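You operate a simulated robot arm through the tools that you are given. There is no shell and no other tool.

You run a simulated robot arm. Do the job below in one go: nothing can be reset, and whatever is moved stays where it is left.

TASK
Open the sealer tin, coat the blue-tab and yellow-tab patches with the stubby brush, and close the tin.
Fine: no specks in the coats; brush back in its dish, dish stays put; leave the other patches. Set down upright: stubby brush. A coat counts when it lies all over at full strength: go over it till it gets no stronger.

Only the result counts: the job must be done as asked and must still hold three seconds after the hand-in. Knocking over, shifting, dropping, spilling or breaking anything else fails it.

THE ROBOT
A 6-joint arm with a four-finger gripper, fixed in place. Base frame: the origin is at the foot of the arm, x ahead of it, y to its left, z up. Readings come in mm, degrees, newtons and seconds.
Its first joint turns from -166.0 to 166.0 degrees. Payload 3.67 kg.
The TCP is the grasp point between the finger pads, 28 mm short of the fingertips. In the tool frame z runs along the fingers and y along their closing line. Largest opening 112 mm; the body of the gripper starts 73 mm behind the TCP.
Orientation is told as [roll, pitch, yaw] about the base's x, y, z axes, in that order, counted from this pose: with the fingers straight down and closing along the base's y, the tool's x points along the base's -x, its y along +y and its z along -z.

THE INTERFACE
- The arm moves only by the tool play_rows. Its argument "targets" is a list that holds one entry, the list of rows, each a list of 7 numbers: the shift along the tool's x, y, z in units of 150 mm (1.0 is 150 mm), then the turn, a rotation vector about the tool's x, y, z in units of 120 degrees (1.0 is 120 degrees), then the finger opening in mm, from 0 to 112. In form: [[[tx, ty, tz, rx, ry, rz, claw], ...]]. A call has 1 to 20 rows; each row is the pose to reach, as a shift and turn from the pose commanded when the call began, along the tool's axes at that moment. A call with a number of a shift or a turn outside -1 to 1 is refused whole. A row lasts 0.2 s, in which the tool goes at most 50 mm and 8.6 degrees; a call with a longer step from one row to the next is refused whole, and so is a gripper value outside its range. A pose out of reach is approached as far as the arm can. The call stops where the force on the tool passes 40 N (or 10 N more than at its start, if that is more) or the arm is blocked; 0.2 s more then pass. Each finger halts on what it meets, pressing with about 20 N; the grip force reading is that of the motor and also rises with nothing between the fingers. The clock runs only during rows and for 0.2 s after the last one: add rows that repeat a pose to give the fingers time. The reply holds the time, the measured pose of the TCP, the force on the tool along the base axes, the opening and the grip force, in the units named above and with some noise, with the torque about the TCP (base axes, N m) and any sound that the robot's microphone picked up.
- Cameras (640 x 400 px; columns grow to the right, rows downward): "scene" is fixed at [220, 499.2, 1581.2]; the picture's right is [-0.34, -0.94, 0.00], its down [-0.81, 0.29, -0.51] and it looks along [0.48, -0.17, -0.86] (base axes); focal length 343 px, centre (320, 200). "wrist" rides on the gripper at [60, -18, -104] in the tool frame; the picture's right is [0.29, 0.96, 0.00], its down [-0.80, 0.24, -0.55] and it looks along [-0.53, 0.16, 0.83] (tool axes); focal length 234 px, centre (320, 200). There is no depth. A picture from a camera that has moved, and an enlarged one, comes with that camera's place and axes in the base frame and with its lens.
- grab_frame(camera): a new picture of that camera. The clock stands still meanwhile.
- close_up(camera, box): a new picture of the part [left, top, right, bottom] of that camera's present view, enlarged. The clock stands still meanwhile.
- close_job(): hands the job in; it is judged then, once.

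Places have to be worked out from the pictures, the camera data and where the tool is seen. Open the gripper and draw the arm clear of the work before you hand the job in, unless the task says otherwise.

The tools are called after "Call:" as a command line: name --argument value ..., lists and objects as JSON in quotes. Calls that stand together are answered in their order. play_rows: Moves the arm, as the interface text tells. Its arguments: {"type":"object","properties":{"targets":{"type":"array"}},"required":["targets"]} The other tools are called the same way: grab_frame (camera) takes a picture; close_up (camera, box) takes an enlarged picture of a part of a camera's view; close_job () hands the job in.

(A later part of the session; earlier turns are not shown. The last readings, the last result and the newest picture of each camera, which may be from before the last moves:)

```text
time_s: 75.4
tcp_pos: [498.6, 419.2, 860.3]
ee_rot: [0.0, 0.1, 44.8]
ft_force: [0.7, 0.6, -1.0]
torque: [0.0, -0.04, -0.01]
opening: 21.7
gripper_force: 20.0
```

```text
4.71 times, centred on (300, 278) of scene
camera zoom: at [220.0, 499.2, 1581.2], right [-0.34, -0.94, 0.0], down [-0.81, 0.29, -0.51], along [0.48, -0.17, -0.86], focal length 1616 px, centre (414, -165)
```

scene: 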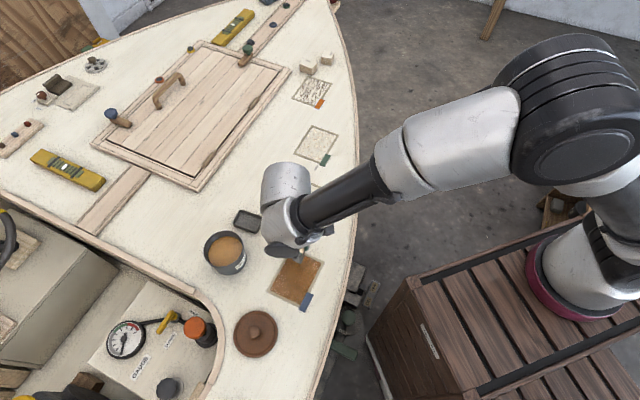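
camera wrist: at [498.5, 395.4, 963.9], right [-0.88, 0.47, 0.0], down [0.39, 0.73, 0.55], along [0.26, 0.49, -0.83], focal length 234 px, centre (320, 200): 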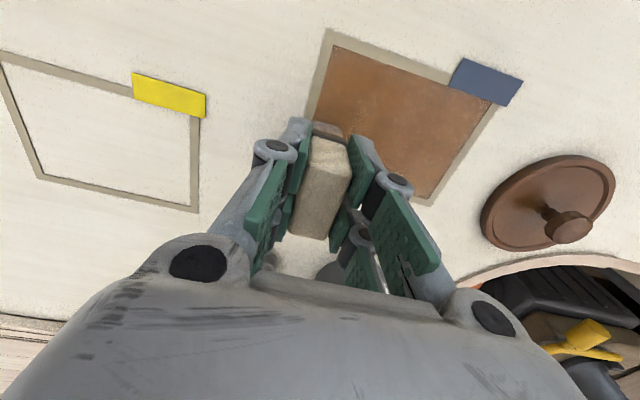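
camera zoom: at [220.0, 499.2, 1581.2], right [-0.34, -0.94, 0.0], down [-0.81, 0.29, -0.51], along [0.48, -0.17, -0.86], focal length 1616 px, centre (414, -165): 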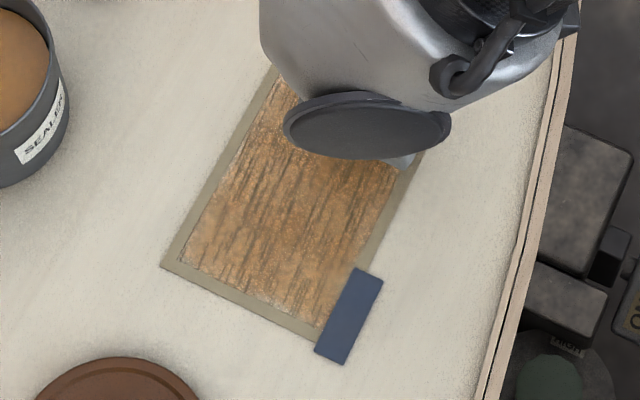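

The coat now shows darker streaks. I zoom in to see what they are.

Call:
close_up --camera "scene" --box '[270, 255, 320, 300]'

Call:
grab_frame --camera "wrist"

Call:
close_up --camera "wrist" --box '[320, 60, 480, 180]'

```text
8.89 times, centred on (295, 278) of scene
camera zoom: at [220.0, 499.2, 1581.2], right [-0.34, -0.94, 0.0], down [-0.81, 0.29, -0.51], along [0.48, -0.17, -0.86], focal length 3052 px, centre (542, -489)
```

zoom: 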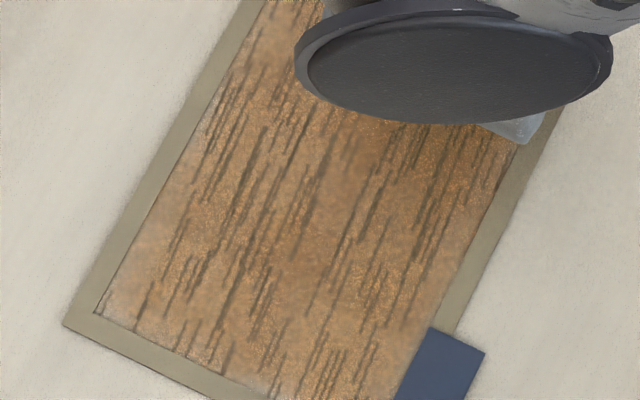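

```text
taken
camera wrist: at [468.5, 363.8, 964.5], right [-0.88, 0.47, 0.0], down [0.4, 0.73, 0.55], along [0.26, 0.49, -0.83], focal length 234 px, centre (320, 200)
```

wrist: 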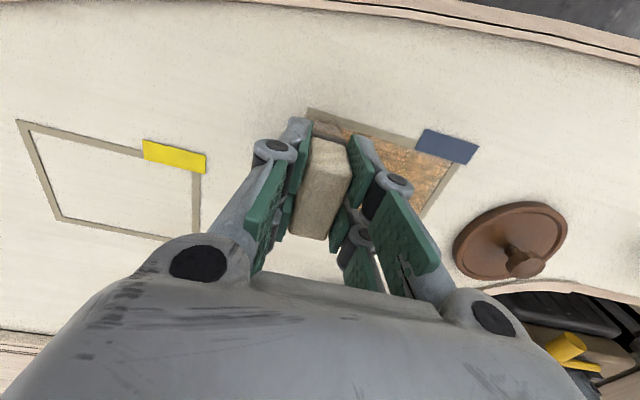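

```text
3.33 times, centred on (400, 120) of wrist
camera zoom: at [468.5, 363.8, 964.5], right [-0.88, 0.47, 0.0], down [0.4, 0.73, 0.55], along [0.26, 0.49, -0.83], focal length 781 px, centre (53, 467)
```

zoom: 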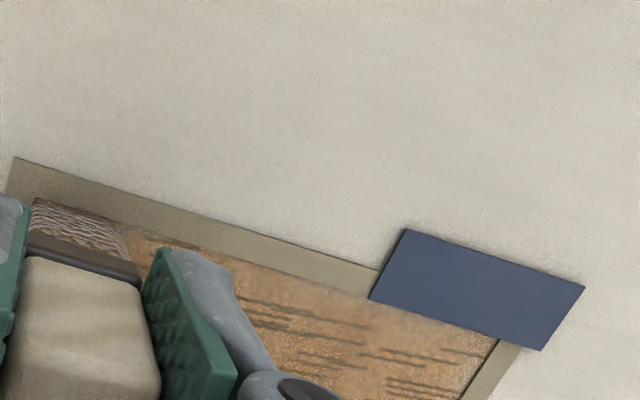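

I lift off and move aside a little to get a full, unobstructed view of this patch before deciding how to go on.

Call:
play_rows --targets '[[[0, 0, -0.05, 0, 0, 0, 10], [0, 0, -0.15, 0, 0, 0, 10], [0, 0, -0.3, 0, 0, 0, 10], [-0.1, -0.15, -0.5, 0, 0, 0, 10], [-0.2, -0.35, -0.65, 0, 0, 0, 10], [-0.3, -0.55, -0.7, 0, 0, 0, 10], [-0.4, -0.75, -0.7, 0, 0, 0, 10], [-0.4, -0.75, -0.7, 0, 0, 0, 10]]]'

Call:
grab_frame --camera "scene"

Call:
close_up --camera "scene" --box '[260, 235, 340, 320]'

Call:
grab_frame --camera "wrist"

```text
time_s: 77.2
tcp_pos: [617.9, 382.4, 966.8]
ee_rot: [0.0, 0.0, 45.0]
ft_force: [-0.1, 0.3, -1.3]
torque: [0.01, 0.02, -0.03]
opening: 21.5
gripper_force: 19.7
```

```text
taken
```

scene: 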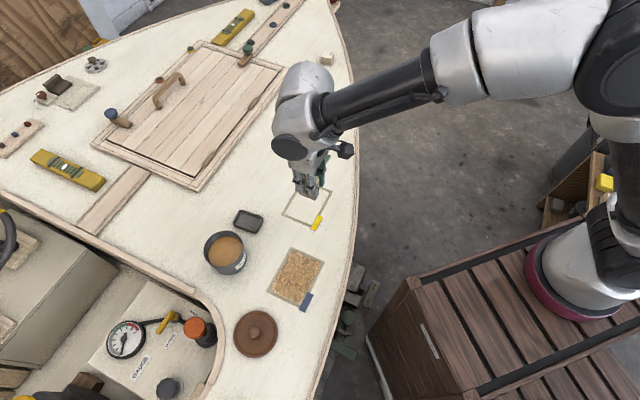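

```text
4.71 times, centred on (300, 278) of scene
camera zoom: at [220.0, 499.2, 1581.2], right [-0.34, -0.94, 0.0], down [-0.81, 0.29, -0.51], along [0.48, -0.17, -0.86], focal length 1616 px, centre (414, -165)
```

zoom: 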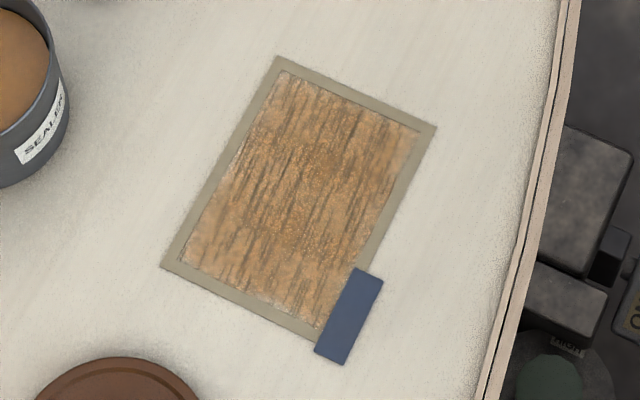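

```text
taken
camera wrist: at [588.7, 326.1, 1070.9], right [-0.88, 0.47, 0.0], down [0.39, 0.73, 0.55], along [0.26, 0.49, -0.83], focal length 234 px, centre (320, 200)
```

wrist: 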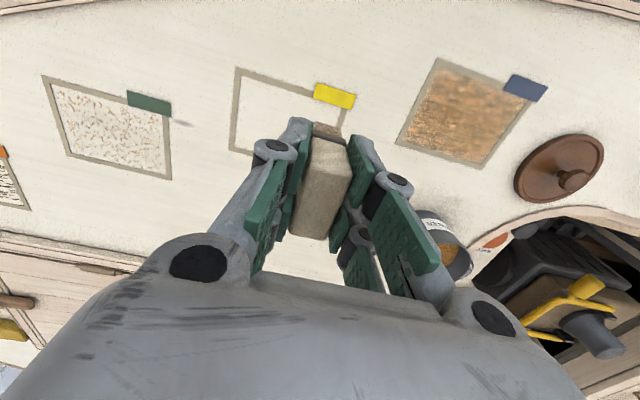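

The streaks are even over the whole patch. I compare with the two other patches and look closer at both before going on.

Call:
close_up --camera "wrist" --box '[390, 50, 560, 180]'

Call:
close_up --camera "wrist" --box '[30, 60, 200, 190]'

Call:
close_up --camera "scene" --box '[275, 60, 345, 120]'

Call:
close_up --camera "scene" --box '[270, 175, 340, 240]'

```text
3.08 times, centred on (475, 115) of wrist
camera zoom: at [588.7, 326.1, 1070.9], right [-0.88, 0.47, 0.0], down [0.39, 0.73, 0.55], along [0.26, 0.49, -0.83], focal length 720 px, centre (-157, 462)
```

zoom: 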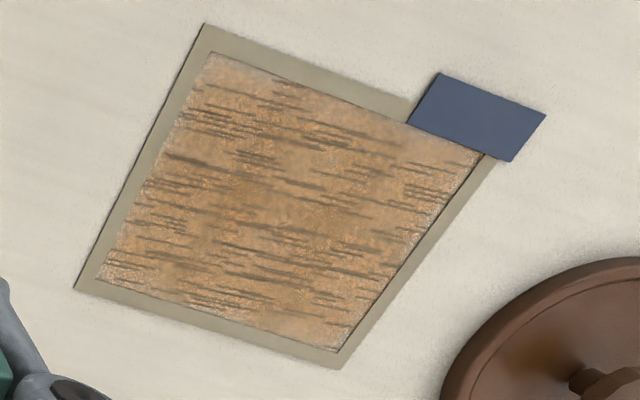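

```text
3.08 times, centred on (115, 125) of wrist
camera zoom: at [588.7, 326.1, 1070.9], right [-0.88, 0.47, 0.0], down [0.39, 0.73, 0.55], along [0.26, 0.49, -0.83], focal length 720 px, centre (951, 431)
```

zoom: 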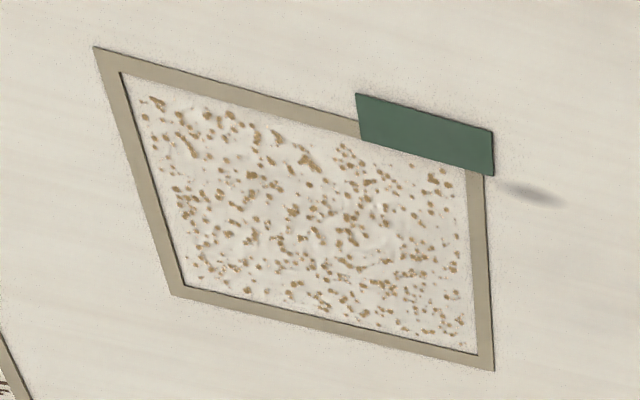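

```text
6.67 times, centred on (310, 90) of scene
camera zoom: at [220.0, 499.2, 1581.2], right [-0.34, -0.94, 0.0], down [-0.81, 0.29, -0.51], along [0.48, -0.17, -0.86], focal length 2289 px, centre (387, 933)
```

zoom: 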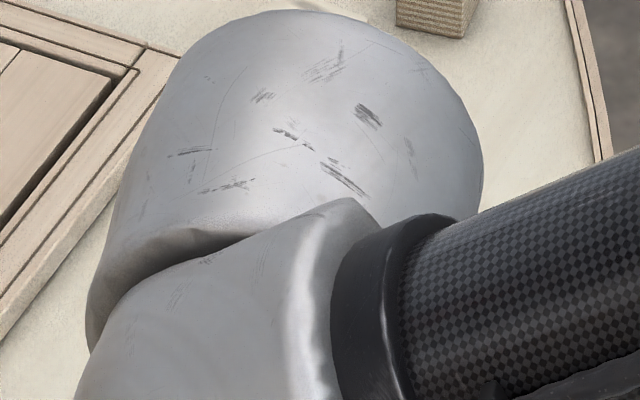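

```text
6.15 times, centred on (305, 208) of scene
camera zoom: at [220.0, 499.2, 1581.2], right [-0.34, -0.94, 0.0], down [-0.81, 0.29, -0.51], along [0.48, -0.17, -0.86], focal length 2113 px, centre (412, 154)
```

zoom: 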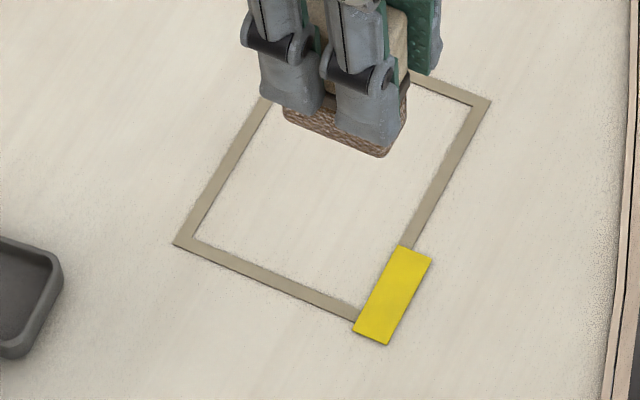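

The brush still carries sealer (dark brown bristles). I return to the blue patch for another full pass to see how the coat develops.

Call:
play_rows --targets '[[[0.02, 0.15, 0, 0, 0, 0, 10], [0.04, 0.3, 0, 0, 0, 0, 10], [0.06, 0.45, 0, 0, 0, 0, 10], [0.08, 0.6, 0.1, 0, 0, 0, 10], [0.106, 0.743, 0.25, 0, 0, 0, 10], [0.106, 0.743, 0.42, 0, 0, 0, 10], [0.106, 0.743, 0.57, 0, 0, 0, 10], [0.106, 0.743, 0.65, 0, 0, 0, 10], [0.106, 0.743, 0.68, 0, 0, 0, 10], [0.106, 0.743, 0.695, 0, 0, 0, 10], [0.106, 0.743, 0.695, 0, 0, 0, 10]]]'

```text
time_s: 79.6
tcp_pos: [529.1, 449.5, 862.1]
ee_rot: [0.0, -0.1, 44.9]
ft_force: [0.3, -1.0, -1.7]
torque: [0.01, -0.03, 0.02]
opening: 21.7
gripper_force: 20.1
```

Call:
play_rows --targets '[[[0, 0, 0.005, 0, 0, 0, 10], [0, 0, 0.01, 0, 0, 0, 10], [0, 0, 0.01, 0, 0, 0, 10]]]'

```text
time_s: 80.4
tcp_pos: [530.9, 450.7, 859.9]
ee_rot: [0.0, -0.1, 45.0]
ft_force: [-3.0, -1.1, 4.0]
torque: [-0.07, 0.1, 0.01]
opening: 22.0
gripper_force: 20.0
```

Contact at 4 N. I stroke lanes one and two with a slight rise at the far end.

Call:
play_rows --targets '[[[0, 0.077, 0, 0, 0, 0, 10], [0, 0.154, 0, 0, 0, 0, 10], [0, 0.231, -0.001, 0, 0, 0, 10], [0, 0.308, -0.001, 0, 0, 0, 10], [0, 0.385, -0.002, 0, 0, 0, 10], [0, 0.462, -0.002, 0, 0, 0, 10], [0, 0.539, -0.003, 0, 0, 0, 10], [0, 0.613, -0.003, 0, 0, 0, 10], [0.07, 0.613, -0.003, 0, 0, 0, 10], [0.143, 0.613, -0.003, 0, 0, 0, 10], [0.143, 0.539, -0.003, 0, 0, 0, 10], [0.143, 0.462, -0.002, 0, 0, 0, 10], [0.143, 0.385, -0.002, 0, 0, 0, 10], [0.143, 0.308, -0.001, 0, 0, 0, 10], [0.143, 0.231, -0.001, 0, 0, 0, 10], [0.143, 0.154, 0, 0, 0, 0, 10], [0.143, 0.077, 0, 0, 0, 0, 10], [0.143, 0, 0, 0, 0, 0, 10], [0.143, 0, 0, 0, 0, 0, 10]]]'

Call:
close_up --camera "scene" --box '[260, 235, 340, 320]'

```text
time_s: 84.4
tcp_pos: [513.6, 433.8, 860.7]
ee_rot: [0.1, 0.1, 44.9]
ft_force: [-4.9, 5.6, 22.4]
torque: [0.22, 0.2, 0.01]
opening: 21.8
gripper_force: 19.9
```

```text
4.71 times, centred on (300, 278) of scene
camera zoom: at [220.0, 499.2, 1581.2], right [-0.34, -0.94, 0.0], down [-0.81, 0.29, -0.51], along [0.48, -0.17, -0.86], focal length 1616 px, centre (414, -165)
```

zoom: 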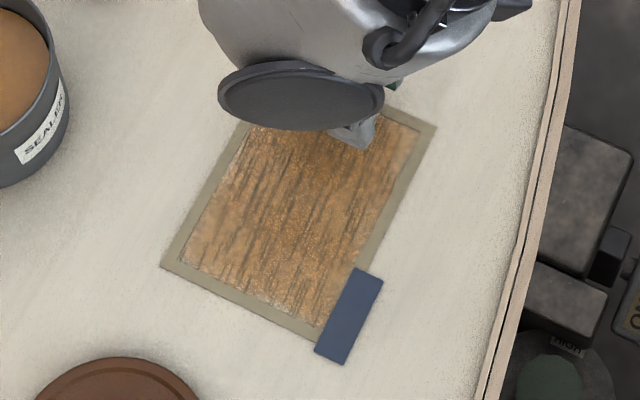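

The look is similar to before. I ease 0.4 mm and do the third lane, then lift and compare.

Call:
play_rows --targets '[[[0.07, 0, -0.003, 0, 0, 0, 10], [0.143, 0, -0.003, 0, 0, 0, 10], [0.143, 0.077, -0.003, 0, 0, 0, 10], [0.143, 0.154, -0.003, 0, 0, 0, 10], [0.143, 0.231, -0.003, 0, 0, 0, 10], [0.143, 0.308, -0.003, 0, 0, 0, 10], [0.143, 0.385, -0.003, 0, 0, 0, 10], [0.143, 0.462, -0.003, 0, 0, 0, 10], [0.143, 0.539, -0.003, 0, 0, 0, 10], [0.143, 0.613, -0.003, 0, 0, 0, 10], [0.143, 0.539, -0.003, 0, 0, 0, 10], [0.143, 0.462, -0.003, 0, 0, 0, 10], [0.143, 0.385, -0.003, 0, 0, 0, 10], [0.143, 0.308, -0.003, 0, 0, 0, 10], [0.143, 0.231, -0.003, 0, 0, 0, 10], [0.143, 0.154, -0.003, 0, 0, 0, 10], [0.143, 0.077, -0.003, 0, 0, 0, 10], [0.143, 0, -0.003, 0, 0, 0, 10], [0.143, 0, -0.05, 0, 0, 0, 10]]]'

Call:
close_up --camera "scene" --box '[260, 235, 340, 320]'

Call:
close_up --camera "wrist" --box '[280, 80, 480, 220]'

```text
time_s: 88.4
tcp_pos: [499.9, 419.2, 867.7]
ee_rot: [0.0, 0.1, 45.0]
ft_force: [0.0, -0.9, -0.2]
torque: [0.0, 0.02, 0.0]
opening: 21.8
gripper_force: 19.7
```

```text
4.71 times, centred on (300, 278) of scene
camera zoom: at [220.0, 499.2, 1581.2], right [-0.34, -0.94, 0.0], down [-0.81, 0.29, -0.51], along [0.48, -0.17, -0.86], focal length 1616 px, centre (414, -165)
```

zoom: 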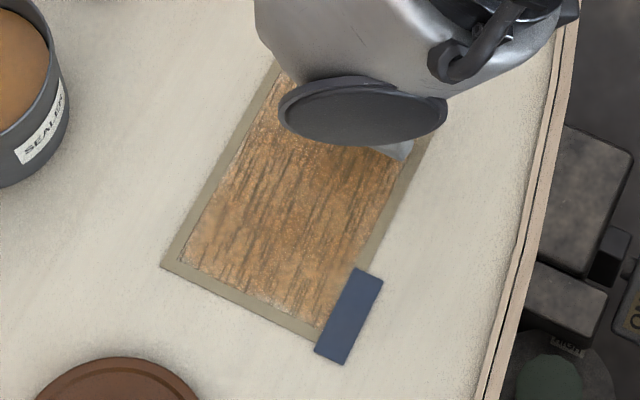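

```text
2.86 times, centred on (380, 150) of wrist
camera zoom: at [471.0, 363.9, 971.1], right [-0.88, 0.47, 0.0], down [0.39, 0.73, 0.55], along [0.26, 0.49, -0.83], focal length 669 px, centre (149, 343)
```

zoom: 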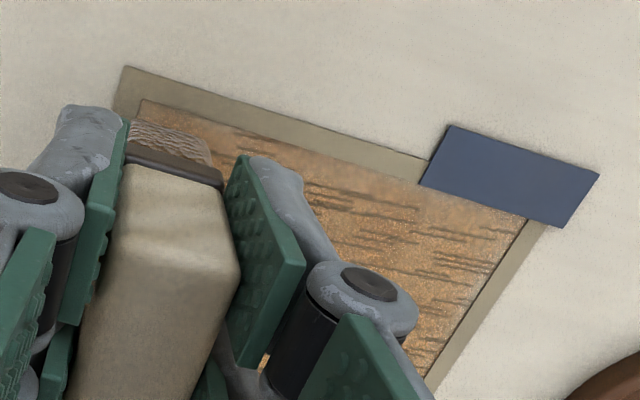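

The look did not change between the last two passes. I lift clear toward the tin side and take high zooms of the coat with nothing in the way.

Call:
play_rows --targets '[[[0, 0, -0.15, 0, 0, 0, 10], [0, 0, -0.35, 0, 0, 0, 10], [-0.1, 0.05, -0.55, 0, 0, 0, 10], [-0.3, 0.15, -0.68, 0, 0, 0, 10], [-0.5, 0.25, -0.68, 0, 0, 0, 10], [-0.7, 0.35, -0.68, 0, 0, 0, 10], [-0.9, 0.5, -0.68, 0, 0, 0, 10], [-0.99, 0.7, -0.68, 0, 0, 0, 10], [-0.99, 0.7, -0.68, 0, 0, 0, 10]]]'

Call:
close_up --camera "scene" --box '[265, 240, 335, 315]'

Call:
close_up --camera "scene" --box '[265, 265, 305, 295]'

Call:
close_up --camera "scene" --box '[285, 245, 325, 275]'

Call:
close_up --camera "scene" --box '[285, 75, 335, 110]'

```text
time_s: 90.4
tcp_pos: [530.3, 599.2, 972.3]
ee_rot: [0.1, 0.0, 44.9]
ft_force: [1.0, 0.6, -0.5]
torque: [-0.03, -0.03, 0.02]
opening: 21.4
gripper_force: 19.6
```

```text
5.33 times, centred on (300, 278) of scene
camera zoom: at [220.0, 499.2, 1581.2], right [-0.34, -0.94, 0.0], down [-0.81, 0.29, -0.51], along [0.48, -0.17, -0.86], focal length 1831 px, centre (427, -213)
```

zoom: 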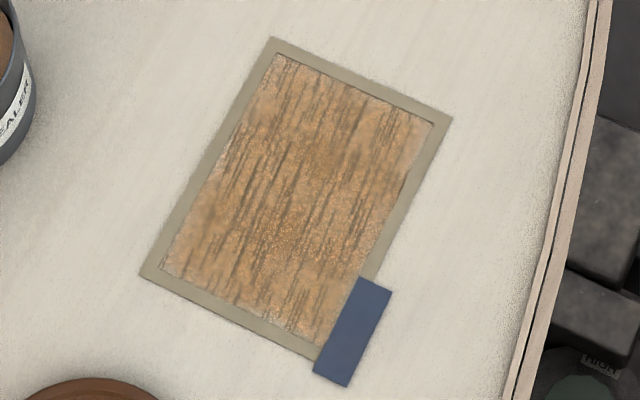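

```text
13.33 times, centred on (285, 280) of scene
camera zoom: at [220.0, 499.2, 1581.2], right [-0.34, -0.94, 0.0], down [-0.81, 0.29, -0.51], along [0.48, -0.17, -0.86], focal length 4578 px, centre (787, -867)
```

zoom: 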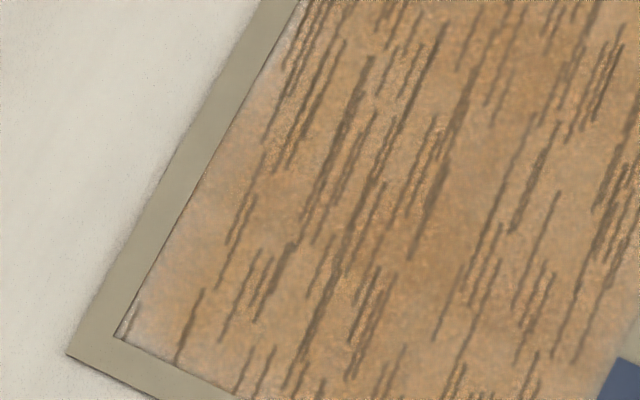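

```text
13.33 times, centred on (305, 260) of scene
camera zoom: at [220.0, 499.2, 1581.2], right [-0.34, -0.94, 0.0], down [-0.81, 0.29, -0.51], along [0.48, -0.17, -0.86], focal length 4578 px, centre (520, -600)
```

zoom: 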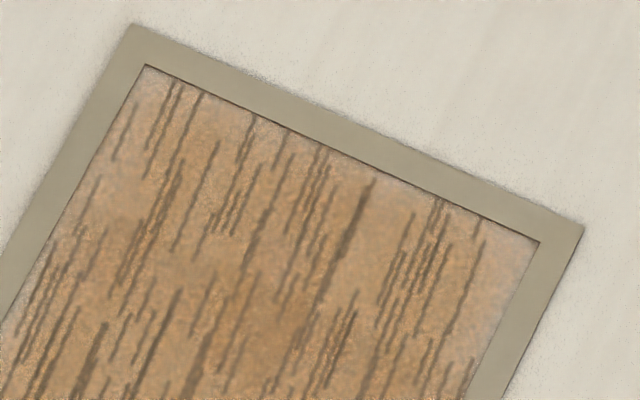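

```text
11.43 times, centred on (310, 92) of scene
camera zoom: at [220.0, 499.2, 1581.2], right [-0.34, -0.94, 0.0], down [-0.81, 0.29, -0.51], along [0.48, -0.17, -0.86], focal length 3924 px, centre (434, 1429)
```

zoom: 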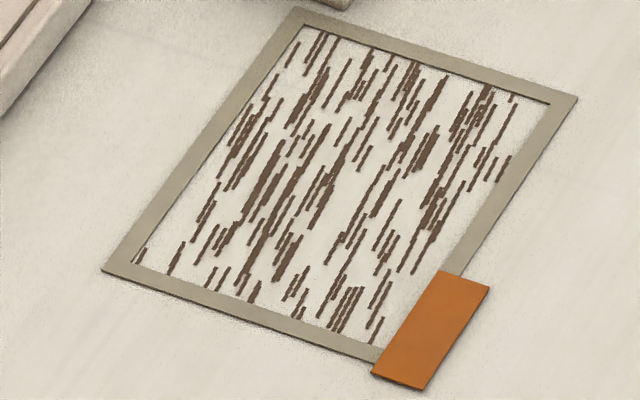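

The streaks have the same pattern as on the orange-tab patch, so I want to know whether they come from brushing or from time. I hold the brush over the tin for two seconds and look again.

Call:
play_rows --targets '[[[-0.1, -0.1, 0, 0, 0, 0, 10], [-0.19, -0.19, 0, 0, 0, 0, 10], [-0.19, -0.19, 0, 0, 0, 0, 10], [-0.19, -0.19, 0, 0, 0, 0, 10], [-0.19, -0.19, 0, 0, 0, 0, 10], [-0.19, -0.19, 0, 0, 0, 0, 10], [-0.19, -0.19, 0, 0, 0, 0, 10], [-0.19, -0.19, 0, 0, 0, 0, 10], [-0.19, -0.19, 0, 0, 0, 0, 10], [-0.19, -0.19, 0, 0, 0, 0, 10], [-0.19, -0.19, 0, 0, 0, 0, 10]]]'

Call:
close_up --camera "scene" --box '[265, 240, 335, 315]'

Call:
close_up --camera "scene" --box '[215, 210, 265, 255]'

Call:
grab_frame --camera "wrist"

```text
time_s: 92.8
tcp_pos: [572.9, 599.8, 970.0]
ee_rot: [0.0, 0.0, 44.9]
ft_force: [-0.2, 0.4, -0.2]
torque: [-0.01, 0.02, 0.01]
opening: 21.6
gripper_force: 20.8
```

```text
5.33 times, centred on (300, 278) of scene
camera zoom: at [220.0, 499.2, 1581.2], right [-0.34, -0.94, 0.0], down [-0.81, 0.29, -0.51], along [0.48, -0.17, -0.86], focal length 1831 px, centre (427, -213)
```

zoom: 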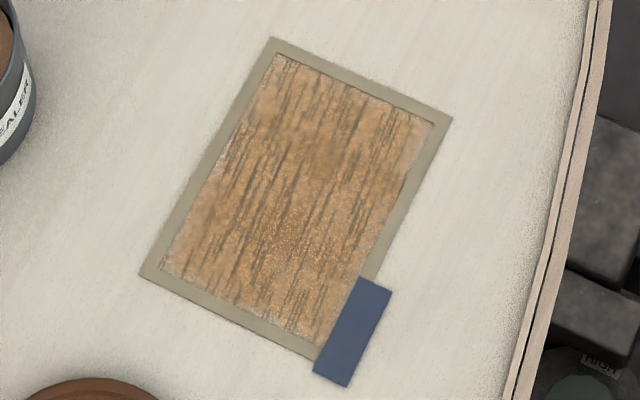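

```text
8.89 times, centred on (240, 232) of scene
camera zoom: at [220.0, 499.2, 1581.2], right [-0.34, -0.94, 0.0], down [-0.81, 0.29, -0.51], along [0.48, -0.17, -0.86], focal length 3052 px, centre (1031, -89)
```

zoom: 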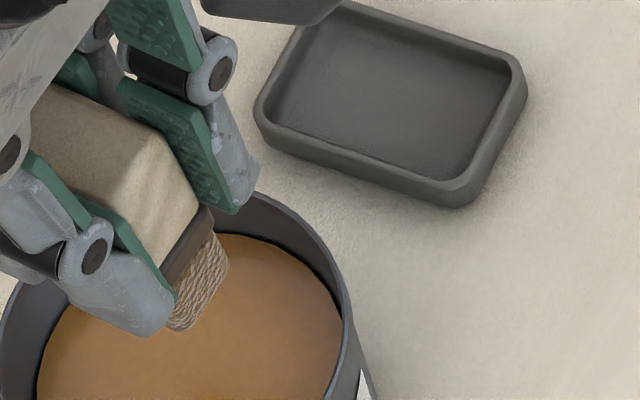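

```text
taken
camera wrist: at [542.6, 542.6, 1074.6], right [-0.88, 0.47, 0.0], down [0.39, 0.73, 0.55], along [0.26, 0.49, -0.83], focal length 234 px, centre (320, 200)
```

wrist: 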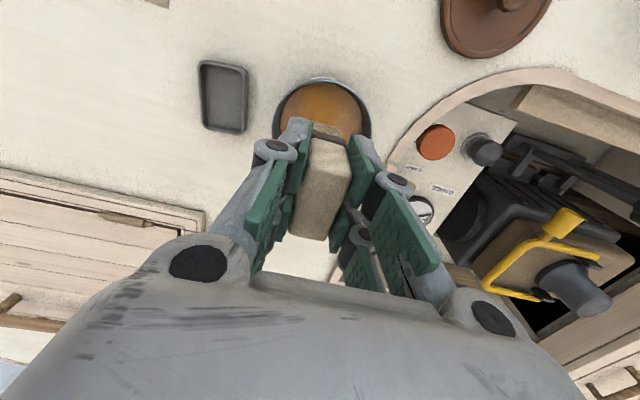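

Nothing changes with time, so the coat is stable and extra passes no longer alter it. The bristles look fairly spent again, so I dip once more, hold about a second, and check the bristles before starting the yellow patch.

Call:
play_rows --targets '[[[0, 0, 0.1, 0, 0, 0, 10], [0, 0, 0.2, 0, 0, 0, 10], [0, 0, 0.3, 0, 0, 0, 10], [0, 0, 0.36, 0, 0, 0, 10], [0, 0, 0.385, 0, 0, 0, 10], [0, 0, 0.392, 0, 0, 0, 10], [0, 0, 0.392, 0, 0, 0, 10]]]'

Call:
play_rows --targets '[[[0, 0, 0.0067, 0, 0, 0, 10], [0, 0, 0.01, 0, 0, 0, 10], [0, 0, 0.01, 0, 0, 0, 10]]]'

```text
time_s: 94.4
tcp_pos: [571.1, 599.1, 911.3]
ee_rot: [-0.1, -0.1, 44.9]
ft_force: [0.1, 0.0, -0.4]
torque: [-0.02, 0.02, 0.03]
opening: 21.7
gripper_force: 20.0
```

```text
time_s: 95.2
tcp_pos: [571.6, 599.6, 910.7]
ee_rot: [0.0, -0.2, 45.0]
ft_force: [-0.7, -2.5, 11.9]
torque: [-0.16, 0.11, 0.0]
opening: 21.9
gripper_force: 20.1
```

Contact at 12 N. I hold briefly, then lift and look at the bristles.

Call:
play_rows --targets '[[[0, 0, 0, 0, 0, 0, 10], [0, 0, 0, 0, 0, 0, 10], [0, 0, -0.03, 0, 0, 0, 10], [0, 0, -0.12, 0, 0, 0, 10], [0, 0, -0.25, 0, 0, 0, 10], [0, 0, -0.4, 0, 0, 0, 10], [0, 0, -0.4, 0, 0, 0, 10]]]'

Call:
close_up --camera "scene" --box '[215, 210, 265, 255]'

Call:
close_up --camera "scene" --box '[265, 165, 345, 240]'

Call:
close_up --camera "wrist" --box '[270, 80, 370, 160]'

```text
time_s: 96.8
tcp_pos: [569.5, 599.1, 968.3]
ee_rot: [-0.1, -0.1, 44.9]
ft_force: [-0.1, -1.1, 0.0]
torque: [0.02, -0.03, -0.02]
opening: 21.6
gripper_force: 19.7
```

```text
8.89 times, centred on (240, 232) of scene
camera zoom: at [220.0, 499.2, 1581.2], right [-0.34, -0.94, 0.0], down [-0.81, 0.29, -0.51], along [0.48, -0.17, -0.86], focal length 3052 px, centre (1031, -89)
```

zoom: 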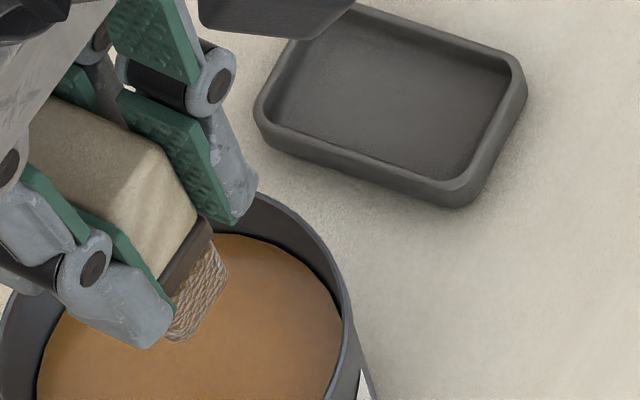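

```text
5.33 times, centred on (305, 202) of scene
camera zoom: at [220.0, 499.2, 1581.2], right [-0.34, -0.94, 0.0], down [-0.81, 0.29, -0.51], along [0.48, -0.17, -0.86], focal length 1831 px, centre (400, 187)
```

zoom: 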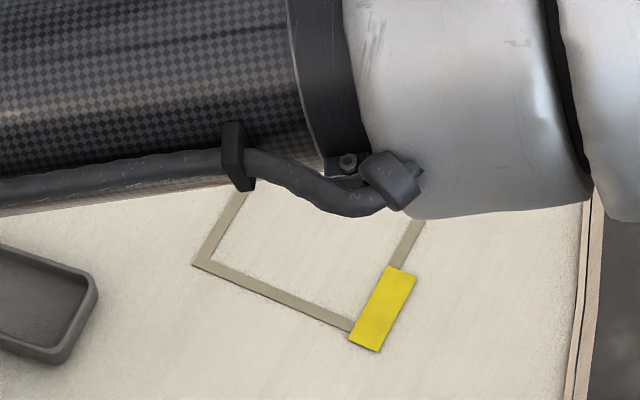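

```text
5.00 times, centred on (320, 120) of wrist
camera zoom: at [540.7, 543.7, 1073.0], right [-0.88, 0.47, 0.0], down [0.39, 0.73, 0.55], along [0.26, 0.49, -0.83], focal length 1171 px, centre (320, 600)
```

zoom: 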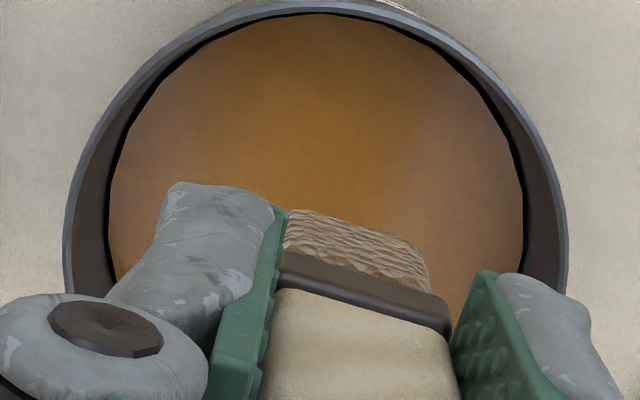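

The bristles are freshly brown. The yellow patch centre is at about (661, 377.8) and its sides are turned to 46°, so I carry the brush toward its tin-side lane end in two moves.

Call:
play_rows --targets '[[[0, 0, 0, 0, 0, 0, 10], [0, 0, 0, 0, 0, 0, 10], [0.05, -0.11, 0, 0, 0, -0.002, 10], [0.1, -0.23, 0, 0, 0, -0.004, 10], [0.15, -0.35, 0, 0, 0, -0.006, 10], [0.2, -0.47, 0, 0, 0, -0.008, 10], [0.24, -0.585, 0, 0, 0, -0.0083, 10]]]'

Call:
play_rows --targets '[[[0.05, -0.12, 0, 0, 0, 0, 10], [0.1, -0.24, 0, 0, 0, 0, 10], [0.15, -0.36, 0, 0, 0, 0, 10], [0.2, -0.48, 0.05, 0, 0, 0, 10], [0.245, -0.578, 0.15, 0, 0, 0, 10], [0.245, -0.578, 0.3, 0, 0, 0, 10], [0.245, -0.578, 0.45, 0, 0, 0, 10], [0.245, -0.578, 0.58, 0, 0, 0, 10], [0.245, -0.578, 0.64, 0, 0, 0, 10], [0.245, -0.578, 0.66, 0, 0, 0, 10], [0.245, -0.578, 0.66, 0, 0, 0, 10]]]'

Call:
grab_frame --camera "wrist"

Call:
close_up --camera "wrist" --box '[150, 0, 420, 180]'

```text
time_s: 98.4
tcp_pos: [606.1, 512.7, 970.8]
ee_rot: [0.0, 0.0, 45.9]
ft_force: [0.4, 0.7, -0.6]
torque: [0.01, -0.02, -0.02]
opening: 21.6
gripper_force: 20.3
```

```text
time_s: 100.8
tcp_pos: [643.7, 425.9, 870.2]
ee_rot: [0.0, -0.1, 46.0]
ft_force: [-0.5, 0.6, -0.1]
torque: [0.0, -0.02, 0.01]
opening: 21.7
gripper_force: 19.5
```

```text
taken
camera wrist: at [615.1, 369.3, 974.9], right [-0.89, 0.46, 0.0], down [0.38, 0.74, 0.55], along [0.25, 0.49, -0.83], focal length 234 px, centre (320, 200)
```

wrist: 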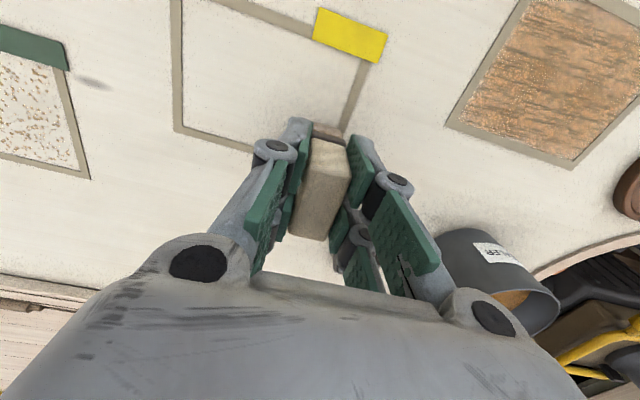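

```text
2.22 times, centred on (285, 90) of wrist
camera zoom: at [615.1, 369.3, 974.9], right [-0.89, 0.46, 0.0], down [0.38, 0.74, 0.55], along [0.25, 0.49, -0.83], focal length 520 px, centre (398, 444)
```

zoom: 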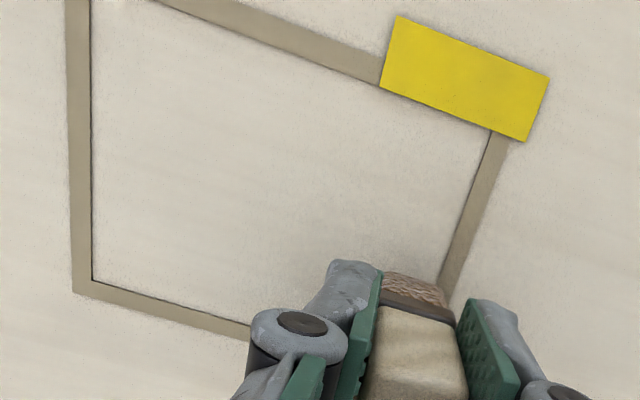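

The yellow patch centre checks out at (661.5, 377.9), and the brush is over u≈21.6, v≈45. I step down to touch.

Call:
play_rows --targets '[[[0, 0, 0.015, 0, 0, 0, 10], [0, 0, 0.03, 0, 0, 0, 10], [0, 0, 0.042, 0, 0, 0, 10], [0, 0, 0.05, 0, 0, 0, 10], [0, 0, 0.05, 0, 0, 0, 10]]]'

Call:
play_rows --targets '[[[0, 0, 0.005, 0, 0, 0, 10], [0, 0, 0.005, 0, 0, 0, 10]]]'

```text
time_s: 102.0
tcp_pos: [643.6, 425.3, 863.0]
ee_rot: [0.0, 0.0, 45.9]
ft_force: [-0.4, 0.0, -0.8]
torque: [-0.01, 0.05, -0.02]
opening: 21.5
gripper_force: 20.6
```

```text
time_s: 102.6
tcp_pos: [643.4, 424.2, 862.6]
ee_rot: [0.0, 0.0, 45.8]
ft_force: [0.6, 0.5, -1.0]
torque: [0.01, 0.01, 0.0]
opening: 21.5
gripper_force: 20.4
```

Call:
play_rows --targets '[[[0, 0, 0.005, 0, 0, 0, 10], [0, 0, 0.01, 0, 0, 0, 10], [0, 0, 0.01, 0, 0, 0, 10]]]'

```text
time_s: 103.4
tcp_pos: [642.5, 424.3, 861.2]
ee_rot: [0.0, -0.1, 46.0]
ft_force: [-0.9, -1.7, 5.4]
torque: [-0.03, -0.05, 0.0]
opening: 21.6
gripper_force: 19.9
```

Contact at 5 N. I look at the patch right now, before stroking.

Call:
close_up --camera "wrist" --box '[150, 0, 420, 180]'

Call:
close_up --camera "scene" --box '[265, 165, 345, 240]'

```text
2.22 times, centred on (285, 90) of wrist
camera zoom: at [615.2, 368.5, 964.4], right [-0.89, 0.46, 0.0], down [0.38, 0.74, 0.55], along [0.25, 0.49, -0.83], focal length 520 px, centre (398, 444)
```

zoom: 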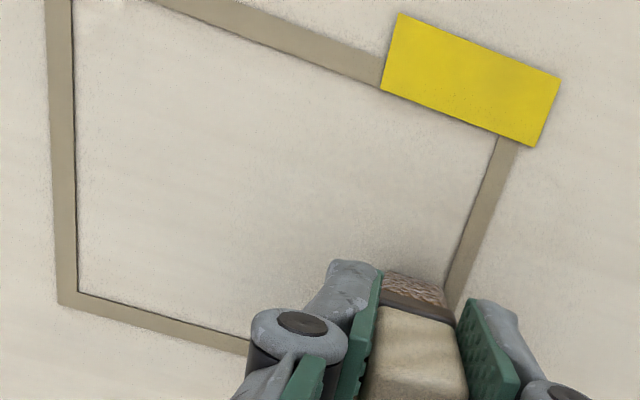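

```text
5.33 times, centred on (305, 202) of scene
camera zoom: at [220.0, 499.2, 1581.2], right [-0.34, -0.94, 0.0], down [-0.81, 0.29, -0.51], along [0.48, -0.17, -0.86], focal length 1831 px, centre (400, 187)
```

zoom: 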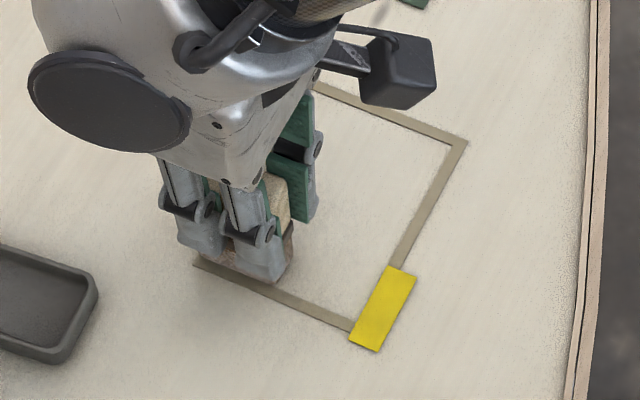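

Touching alone leaves no tint elsewhere. I stroke lane one toward the far end and look.

Call:
play_rows --targets '[[[0, 0.007, 0, 0, 0, 0, 10], [0, -0.06, 0, 0, 0, 0, 10], [0, -0.13, 0, 0, 0, 0, 10], [0, -0.2, 0, 0, 0, 0, 10], [0, -0.27, 0, 0, 0, 0, 10], [0, -0.27, 0, 0, 0, 0, 10]]]'

Call:
grab_frame --camera "wrist"

Call:
close_up --camera "scene" --box '[265, 165, 345, 240]'

```text
time_s: 104.8
tcp_pos: [674.1, 395.7, 860.4]
ee_rot: [0.0, 0.0, 45.8]
ft_force: [0.7, 1.6, 2.3]
torque: [0.04, -0.05, -0.01]
opening: 21.7
gripper_force: 19.6
```

```text
taken
camera wrist: at [645.3, 340.4, 964.5], right [-0.89, 0.46, 0.0], down [0.38, 0.74, 0.55], along [0.25, 0.49, -0.83], focal length 234 px, centre (320, 200)
```

wrist: 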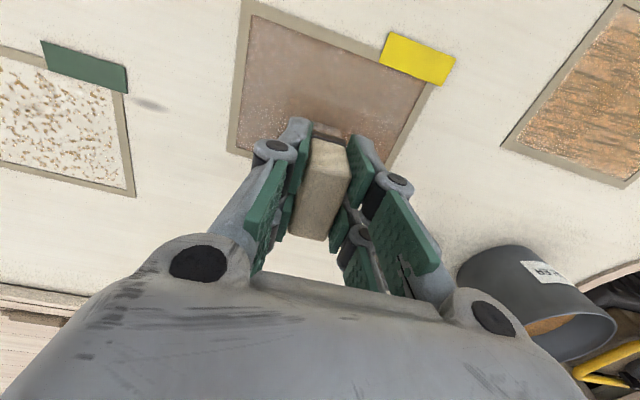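

```text
5.33 times, centred on (305, 202) of scene
camera zoom: at [220.0, 499.2, 1581.2], right [-0.34, -0.94, 0.0], down [-0.81, 0.29, -0.51], along [0.48, -0.17, -0.86], focal length 1831 px, centre (400, 187)
```

zoom: 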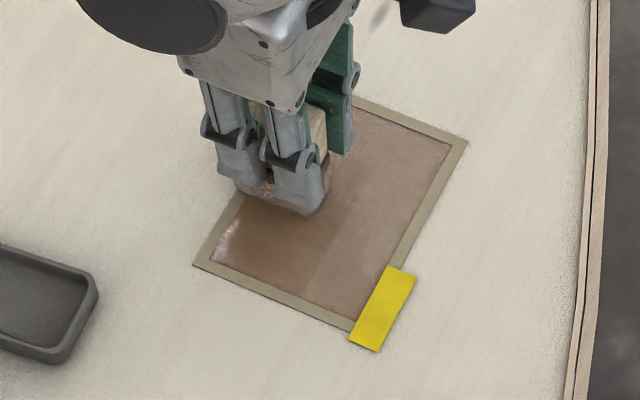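

The tint film shows over the patch with a darker band where the brush has passed. I continue lane one to its end.

Call:
play_rows --targets '[[[0, -0.07, 0, 0, 0, 0, 10], [0, -0.14, 0, 0, 0, 0, 10], [0, -0.21, 0, 0, 0, 0, 10], [0, -0.28, 0, 0, 0, 0, 10], [0, -0.345, 0, 0, 0, 0, 10], [0, -0.345, 0, 0, 0, 0, 10]]]'

Call:
close_up --camera "scene" --box '[265, 165, 345, 240]'

Call:
grab_frame --camera "wrist"

```text
time_s: 106.2
tcp_pos: [709.7, 360.1, 860.3]
ee_rot: [-0.1, 0.0, 46.0]
ft_force: [-0.8, 0.1, -0.5]
torque: [0.02, 0.05, 0.0]
opening: 21.9
gripper_force: 20.2
```

```text
5.33 times, centred on (305, 202) of scene
camera zoom: at [220.0, 499.2, 1581.2], right [-0.34, -0.94, 0.0], down [-0.81, 0.29, -0.51], along [0.48, -0.17, -0.86], focal length 1831 px, centre (400, 187)
```

zoom: 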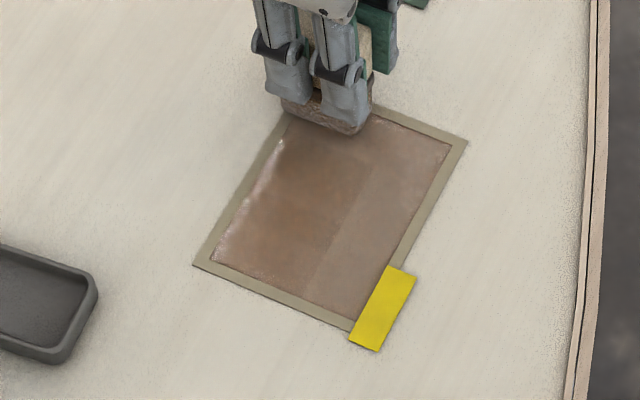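

```text
taken
camera wrist: at [682.1, 304.9, 964.7], right [-0.89, 0.46, 0.0], down [0.38, 0.74, 0.55], along [0.25, 0.49, -0.83], focal length 234 px, centre (320, 200)
```

wrist: 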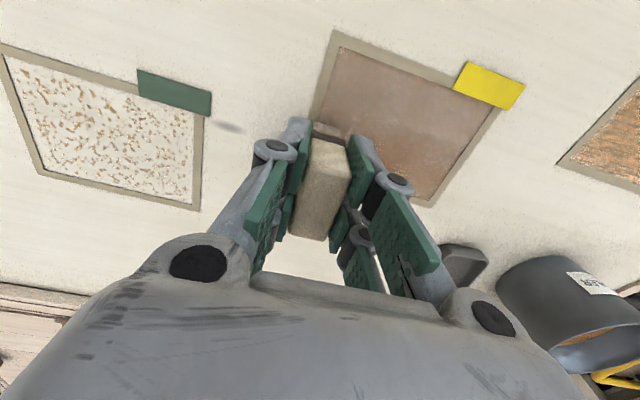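

The brushed band is darker up to about u≈-10, so the brush covers wide. I continue with the middle lane back.

Call:
play_rows --targets '[[[0, 0, 0.003, 0, 0, 0, 10], [0.07, 0, 0.003, 0, 0, 0, 10], [0.143, 0, 0.003, 0, 0, 0, 10], [0.143, 0.077, 0.003, 0, 0, 0, 10], [0.143, 0.154, 0.003, 0, 0, 0, 10], [0.143, 0.231, 0.003, 0, 0, 0, 10], [0.143, 0.308, 0.003, 0, 0, 0, 10], [0.143, 0.385, 0.003, 0, 0, 0, 10], [0.143, 0.462, 0.003, 0, 0, 0, 10], [0.143, 0.539, 0.003, 0, 0, 0, 10], [0.143, 0.613, 0.003, 0, 0, 0, 10], [0.143, 0.613, 0.003, 0, 0, 0, 10]]]'

Call:
close_up --camera "wrist" --box '[100, 0, 400, 190]'

Call:
close_up --camera "scene" --box '[265, 165, 345, 240]'

```text
time_s: 108.8
tcp_pos: [629.2, 409.8, 859.9]
ee_rot: [0.0, -0.1, 45.8]
ft_force: [2.3, -1.6, 6.2]
torque: [-0.1, -0.05, 0.01]
opening: 21.6
gripper_force: 20.3
```

```text
2.11 times, centred on (250, 95) of wrist
camera zoom: at [600.9, 353.4, 964.1], right [-0.89, 0.46, 0.0], down [0.38, 0.74, 0.55], along [0.25, 0.49, -0.83], focal length 493 px, centre (467, 421)
```

zoom: 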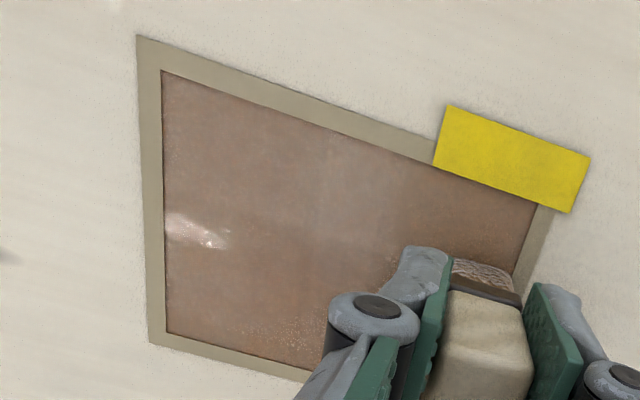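

```text
5.33 times, centred on (305, 202) of scene
camera zoom: at [220.0, 499.2, 1581.2], right [-0.34, -0.94, 0.0], down [-0.81, 0.29, -0.51], along [0.48, -0.17, -0.86], focal length 1831 px, centre (400, 187)
```

zoom: 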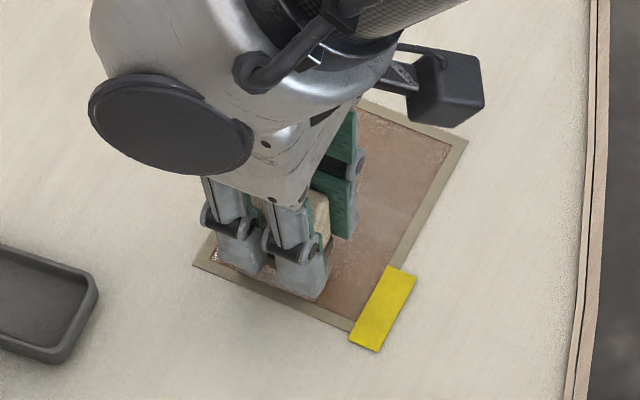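

The tint is even so far. I run the third lane.

Call:
play_rows --targets '[[[0.07, 0, -0.001, 0, 0, 0, 10], [0.143, 0, -0.001, 0, 0, 0, 10], [0.143, -0.077, -0.001, 0, 0, 0, 10], [0.143, -0.154, -0.001, 0, 0, 0, 10], [0.143, -0.231, -0.001, 0, 0, 0, 10], [0.143, -0.308, -0.001, 0, 0, 0, 10], [0.143, -0.385, -0.001, 0, 0, 0, 10], [0.143, -0.462, -0.001, 0, 0, 0, 10], [0.143, -0.539, -0.001, 0, 0, 0, 10], [0.143, -0.613, -0.001, 0, 0, 0, 10], [0.143, -0.613, -0.001, 0, 0, 0, 10]]]'

Call:
close_up --camera "scene" --box '[265, 165, 345, 240]'

Call:
grab_frame --camera "wrist"

```text
time_s: 111.2
tcp_pos: [679.8, 329.3, 860.0]
ee_rot: [0.0, -0.1, 46.0]
ft_force: [-4.7, 5.1, 16.7]
torque: [0.19, 0.18, 0.04]
opening: 21.8
gripper_force: 20.3
```

```text
5.33 times, centred on (305, 202) of scene
camera zoom: at [220.0, 499.2, 1581.2], right [-0.34, -0.94, 0.0], down [-0.81, 0.29, -0.51], along [0.48, -0.17, -0.86], focal length 1831 px, centre (400, 187)
```

zoom: 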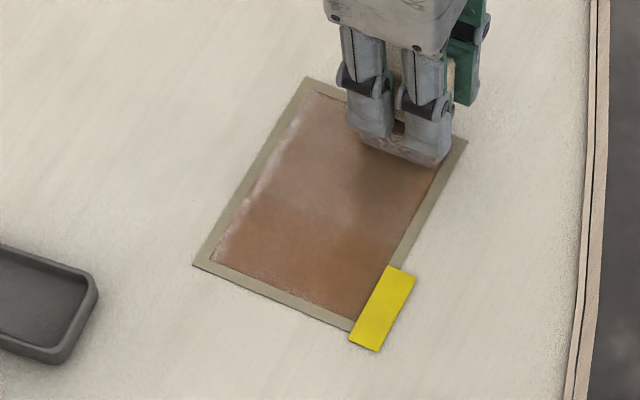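

```text
taken
camera wrist: at [651.4, 273.5, 964.0], right [-0.89, 0.46, 0.0], down [0.38, 0.74, 0.55], along [0.25, 0.49, -0.83], focal length 234 px, centre (320, 200)
```

wrist: 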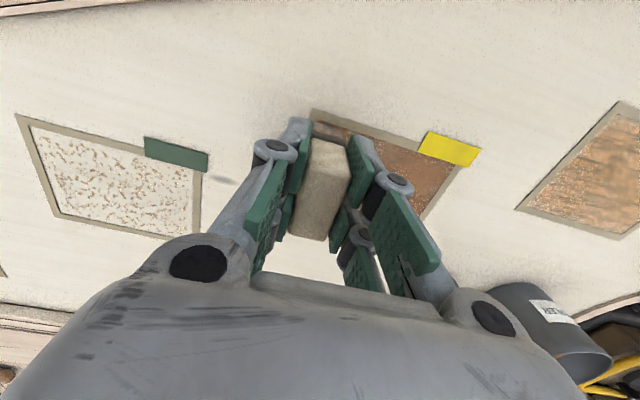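

The coat deepens. I run the second pass over the lanes without re-dipping, easing the press a little.

Call:
play_rows --targets '[[[0, 0.077, -0.003, 0, 0, 0, 10], [0, 0.154, -0.003, 0, 0, 0, 10], [0, 0.231, -0.003, 0, 0, 0, 10], [0, 0.308, -0.003, 0, 0, 0, 10], [0, 0.385, -0.003, 0, 0, 0, 10], [0, 0.462, -0.003, 0, 0, 0, 10], [0, 0.539, -0.003, 0, 0, 0, 10], [0, 0.613, -0.003, 0, 0, 0, 10], [-0.07, 0.613, -0.003, 0, 0, 0, 10], [-0.143, 0.613, -0.003, 0, 0, 0, 10], [-0.143, 0.539, -0.003, 0, 0, 0, 10], [-0.143, 0.462, -0.003, 0, 0, 0, 10], [-0.143, 0.385, -0.003, 0, 0, 0, 10], [-0.143, 0.308, -0.003, 0, 0, 0, 10], [-0.143, 0.231, -0.003, 0, 0, 0, 10], [-0.143, 0.154, -0.003, 0, 0, 0, 10], [-0.143, 0.077, -0.003, 0, 0, 0, 10], [-0.143, 0, -0.003, 0, 0, 0, 10], [-0.143, 0, -0.003, 0, 0, 0, 10]]]'

Call:
close_up --camera "scene" --box '[265, 165, 345, 240]'

Call:
close_up --camera "wrist" --box '[280, 30, 500, 210]'

```text
time_s: 115.2
tcp_pos: [696.0, 345.8, 860.7]
ee_rot: [0.0, -0.1, 46.0]
ft_force: [-0.3, -0.3, -0.9]
torque: [-0.02, -0.03, 0.0]
opening: 21.5
gripper_force: 20.2
```

```text
5.33 times, centred on (305, 202) of scene
camera zoom: at [220.0, 499.2, 1581.2], right [-0.34, -0.94, 0.0], down [-0.81, 0.29, -0.51], along [0.48, -0.17, -0.86], focal length 1831 px, centre (400, 187)
```

zoom: 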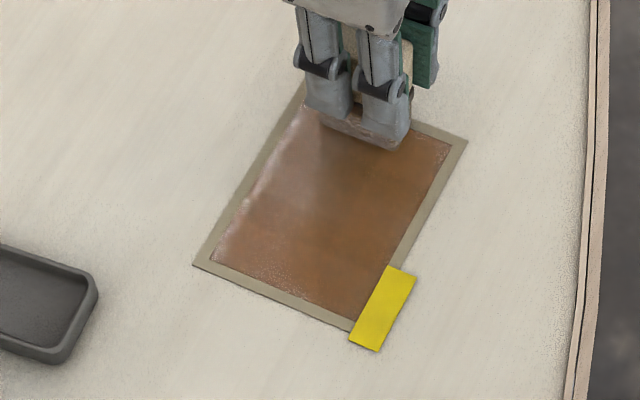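

```text
2.22 times, centred on (390, 120) of wrist
camera zoom: at [667.2, 289.1, 965.2], right [-0.89, 0.46, 0.0], down [0.38, 0.74, 0.55], along [0.25, 0.49, -0.83], focal length 520 px, centre (164, 378)
```

zoom: 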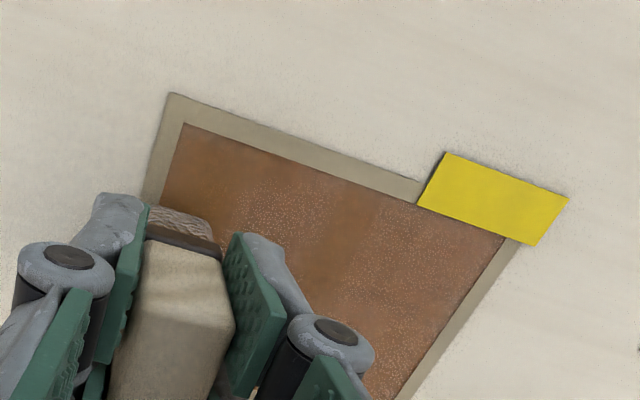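

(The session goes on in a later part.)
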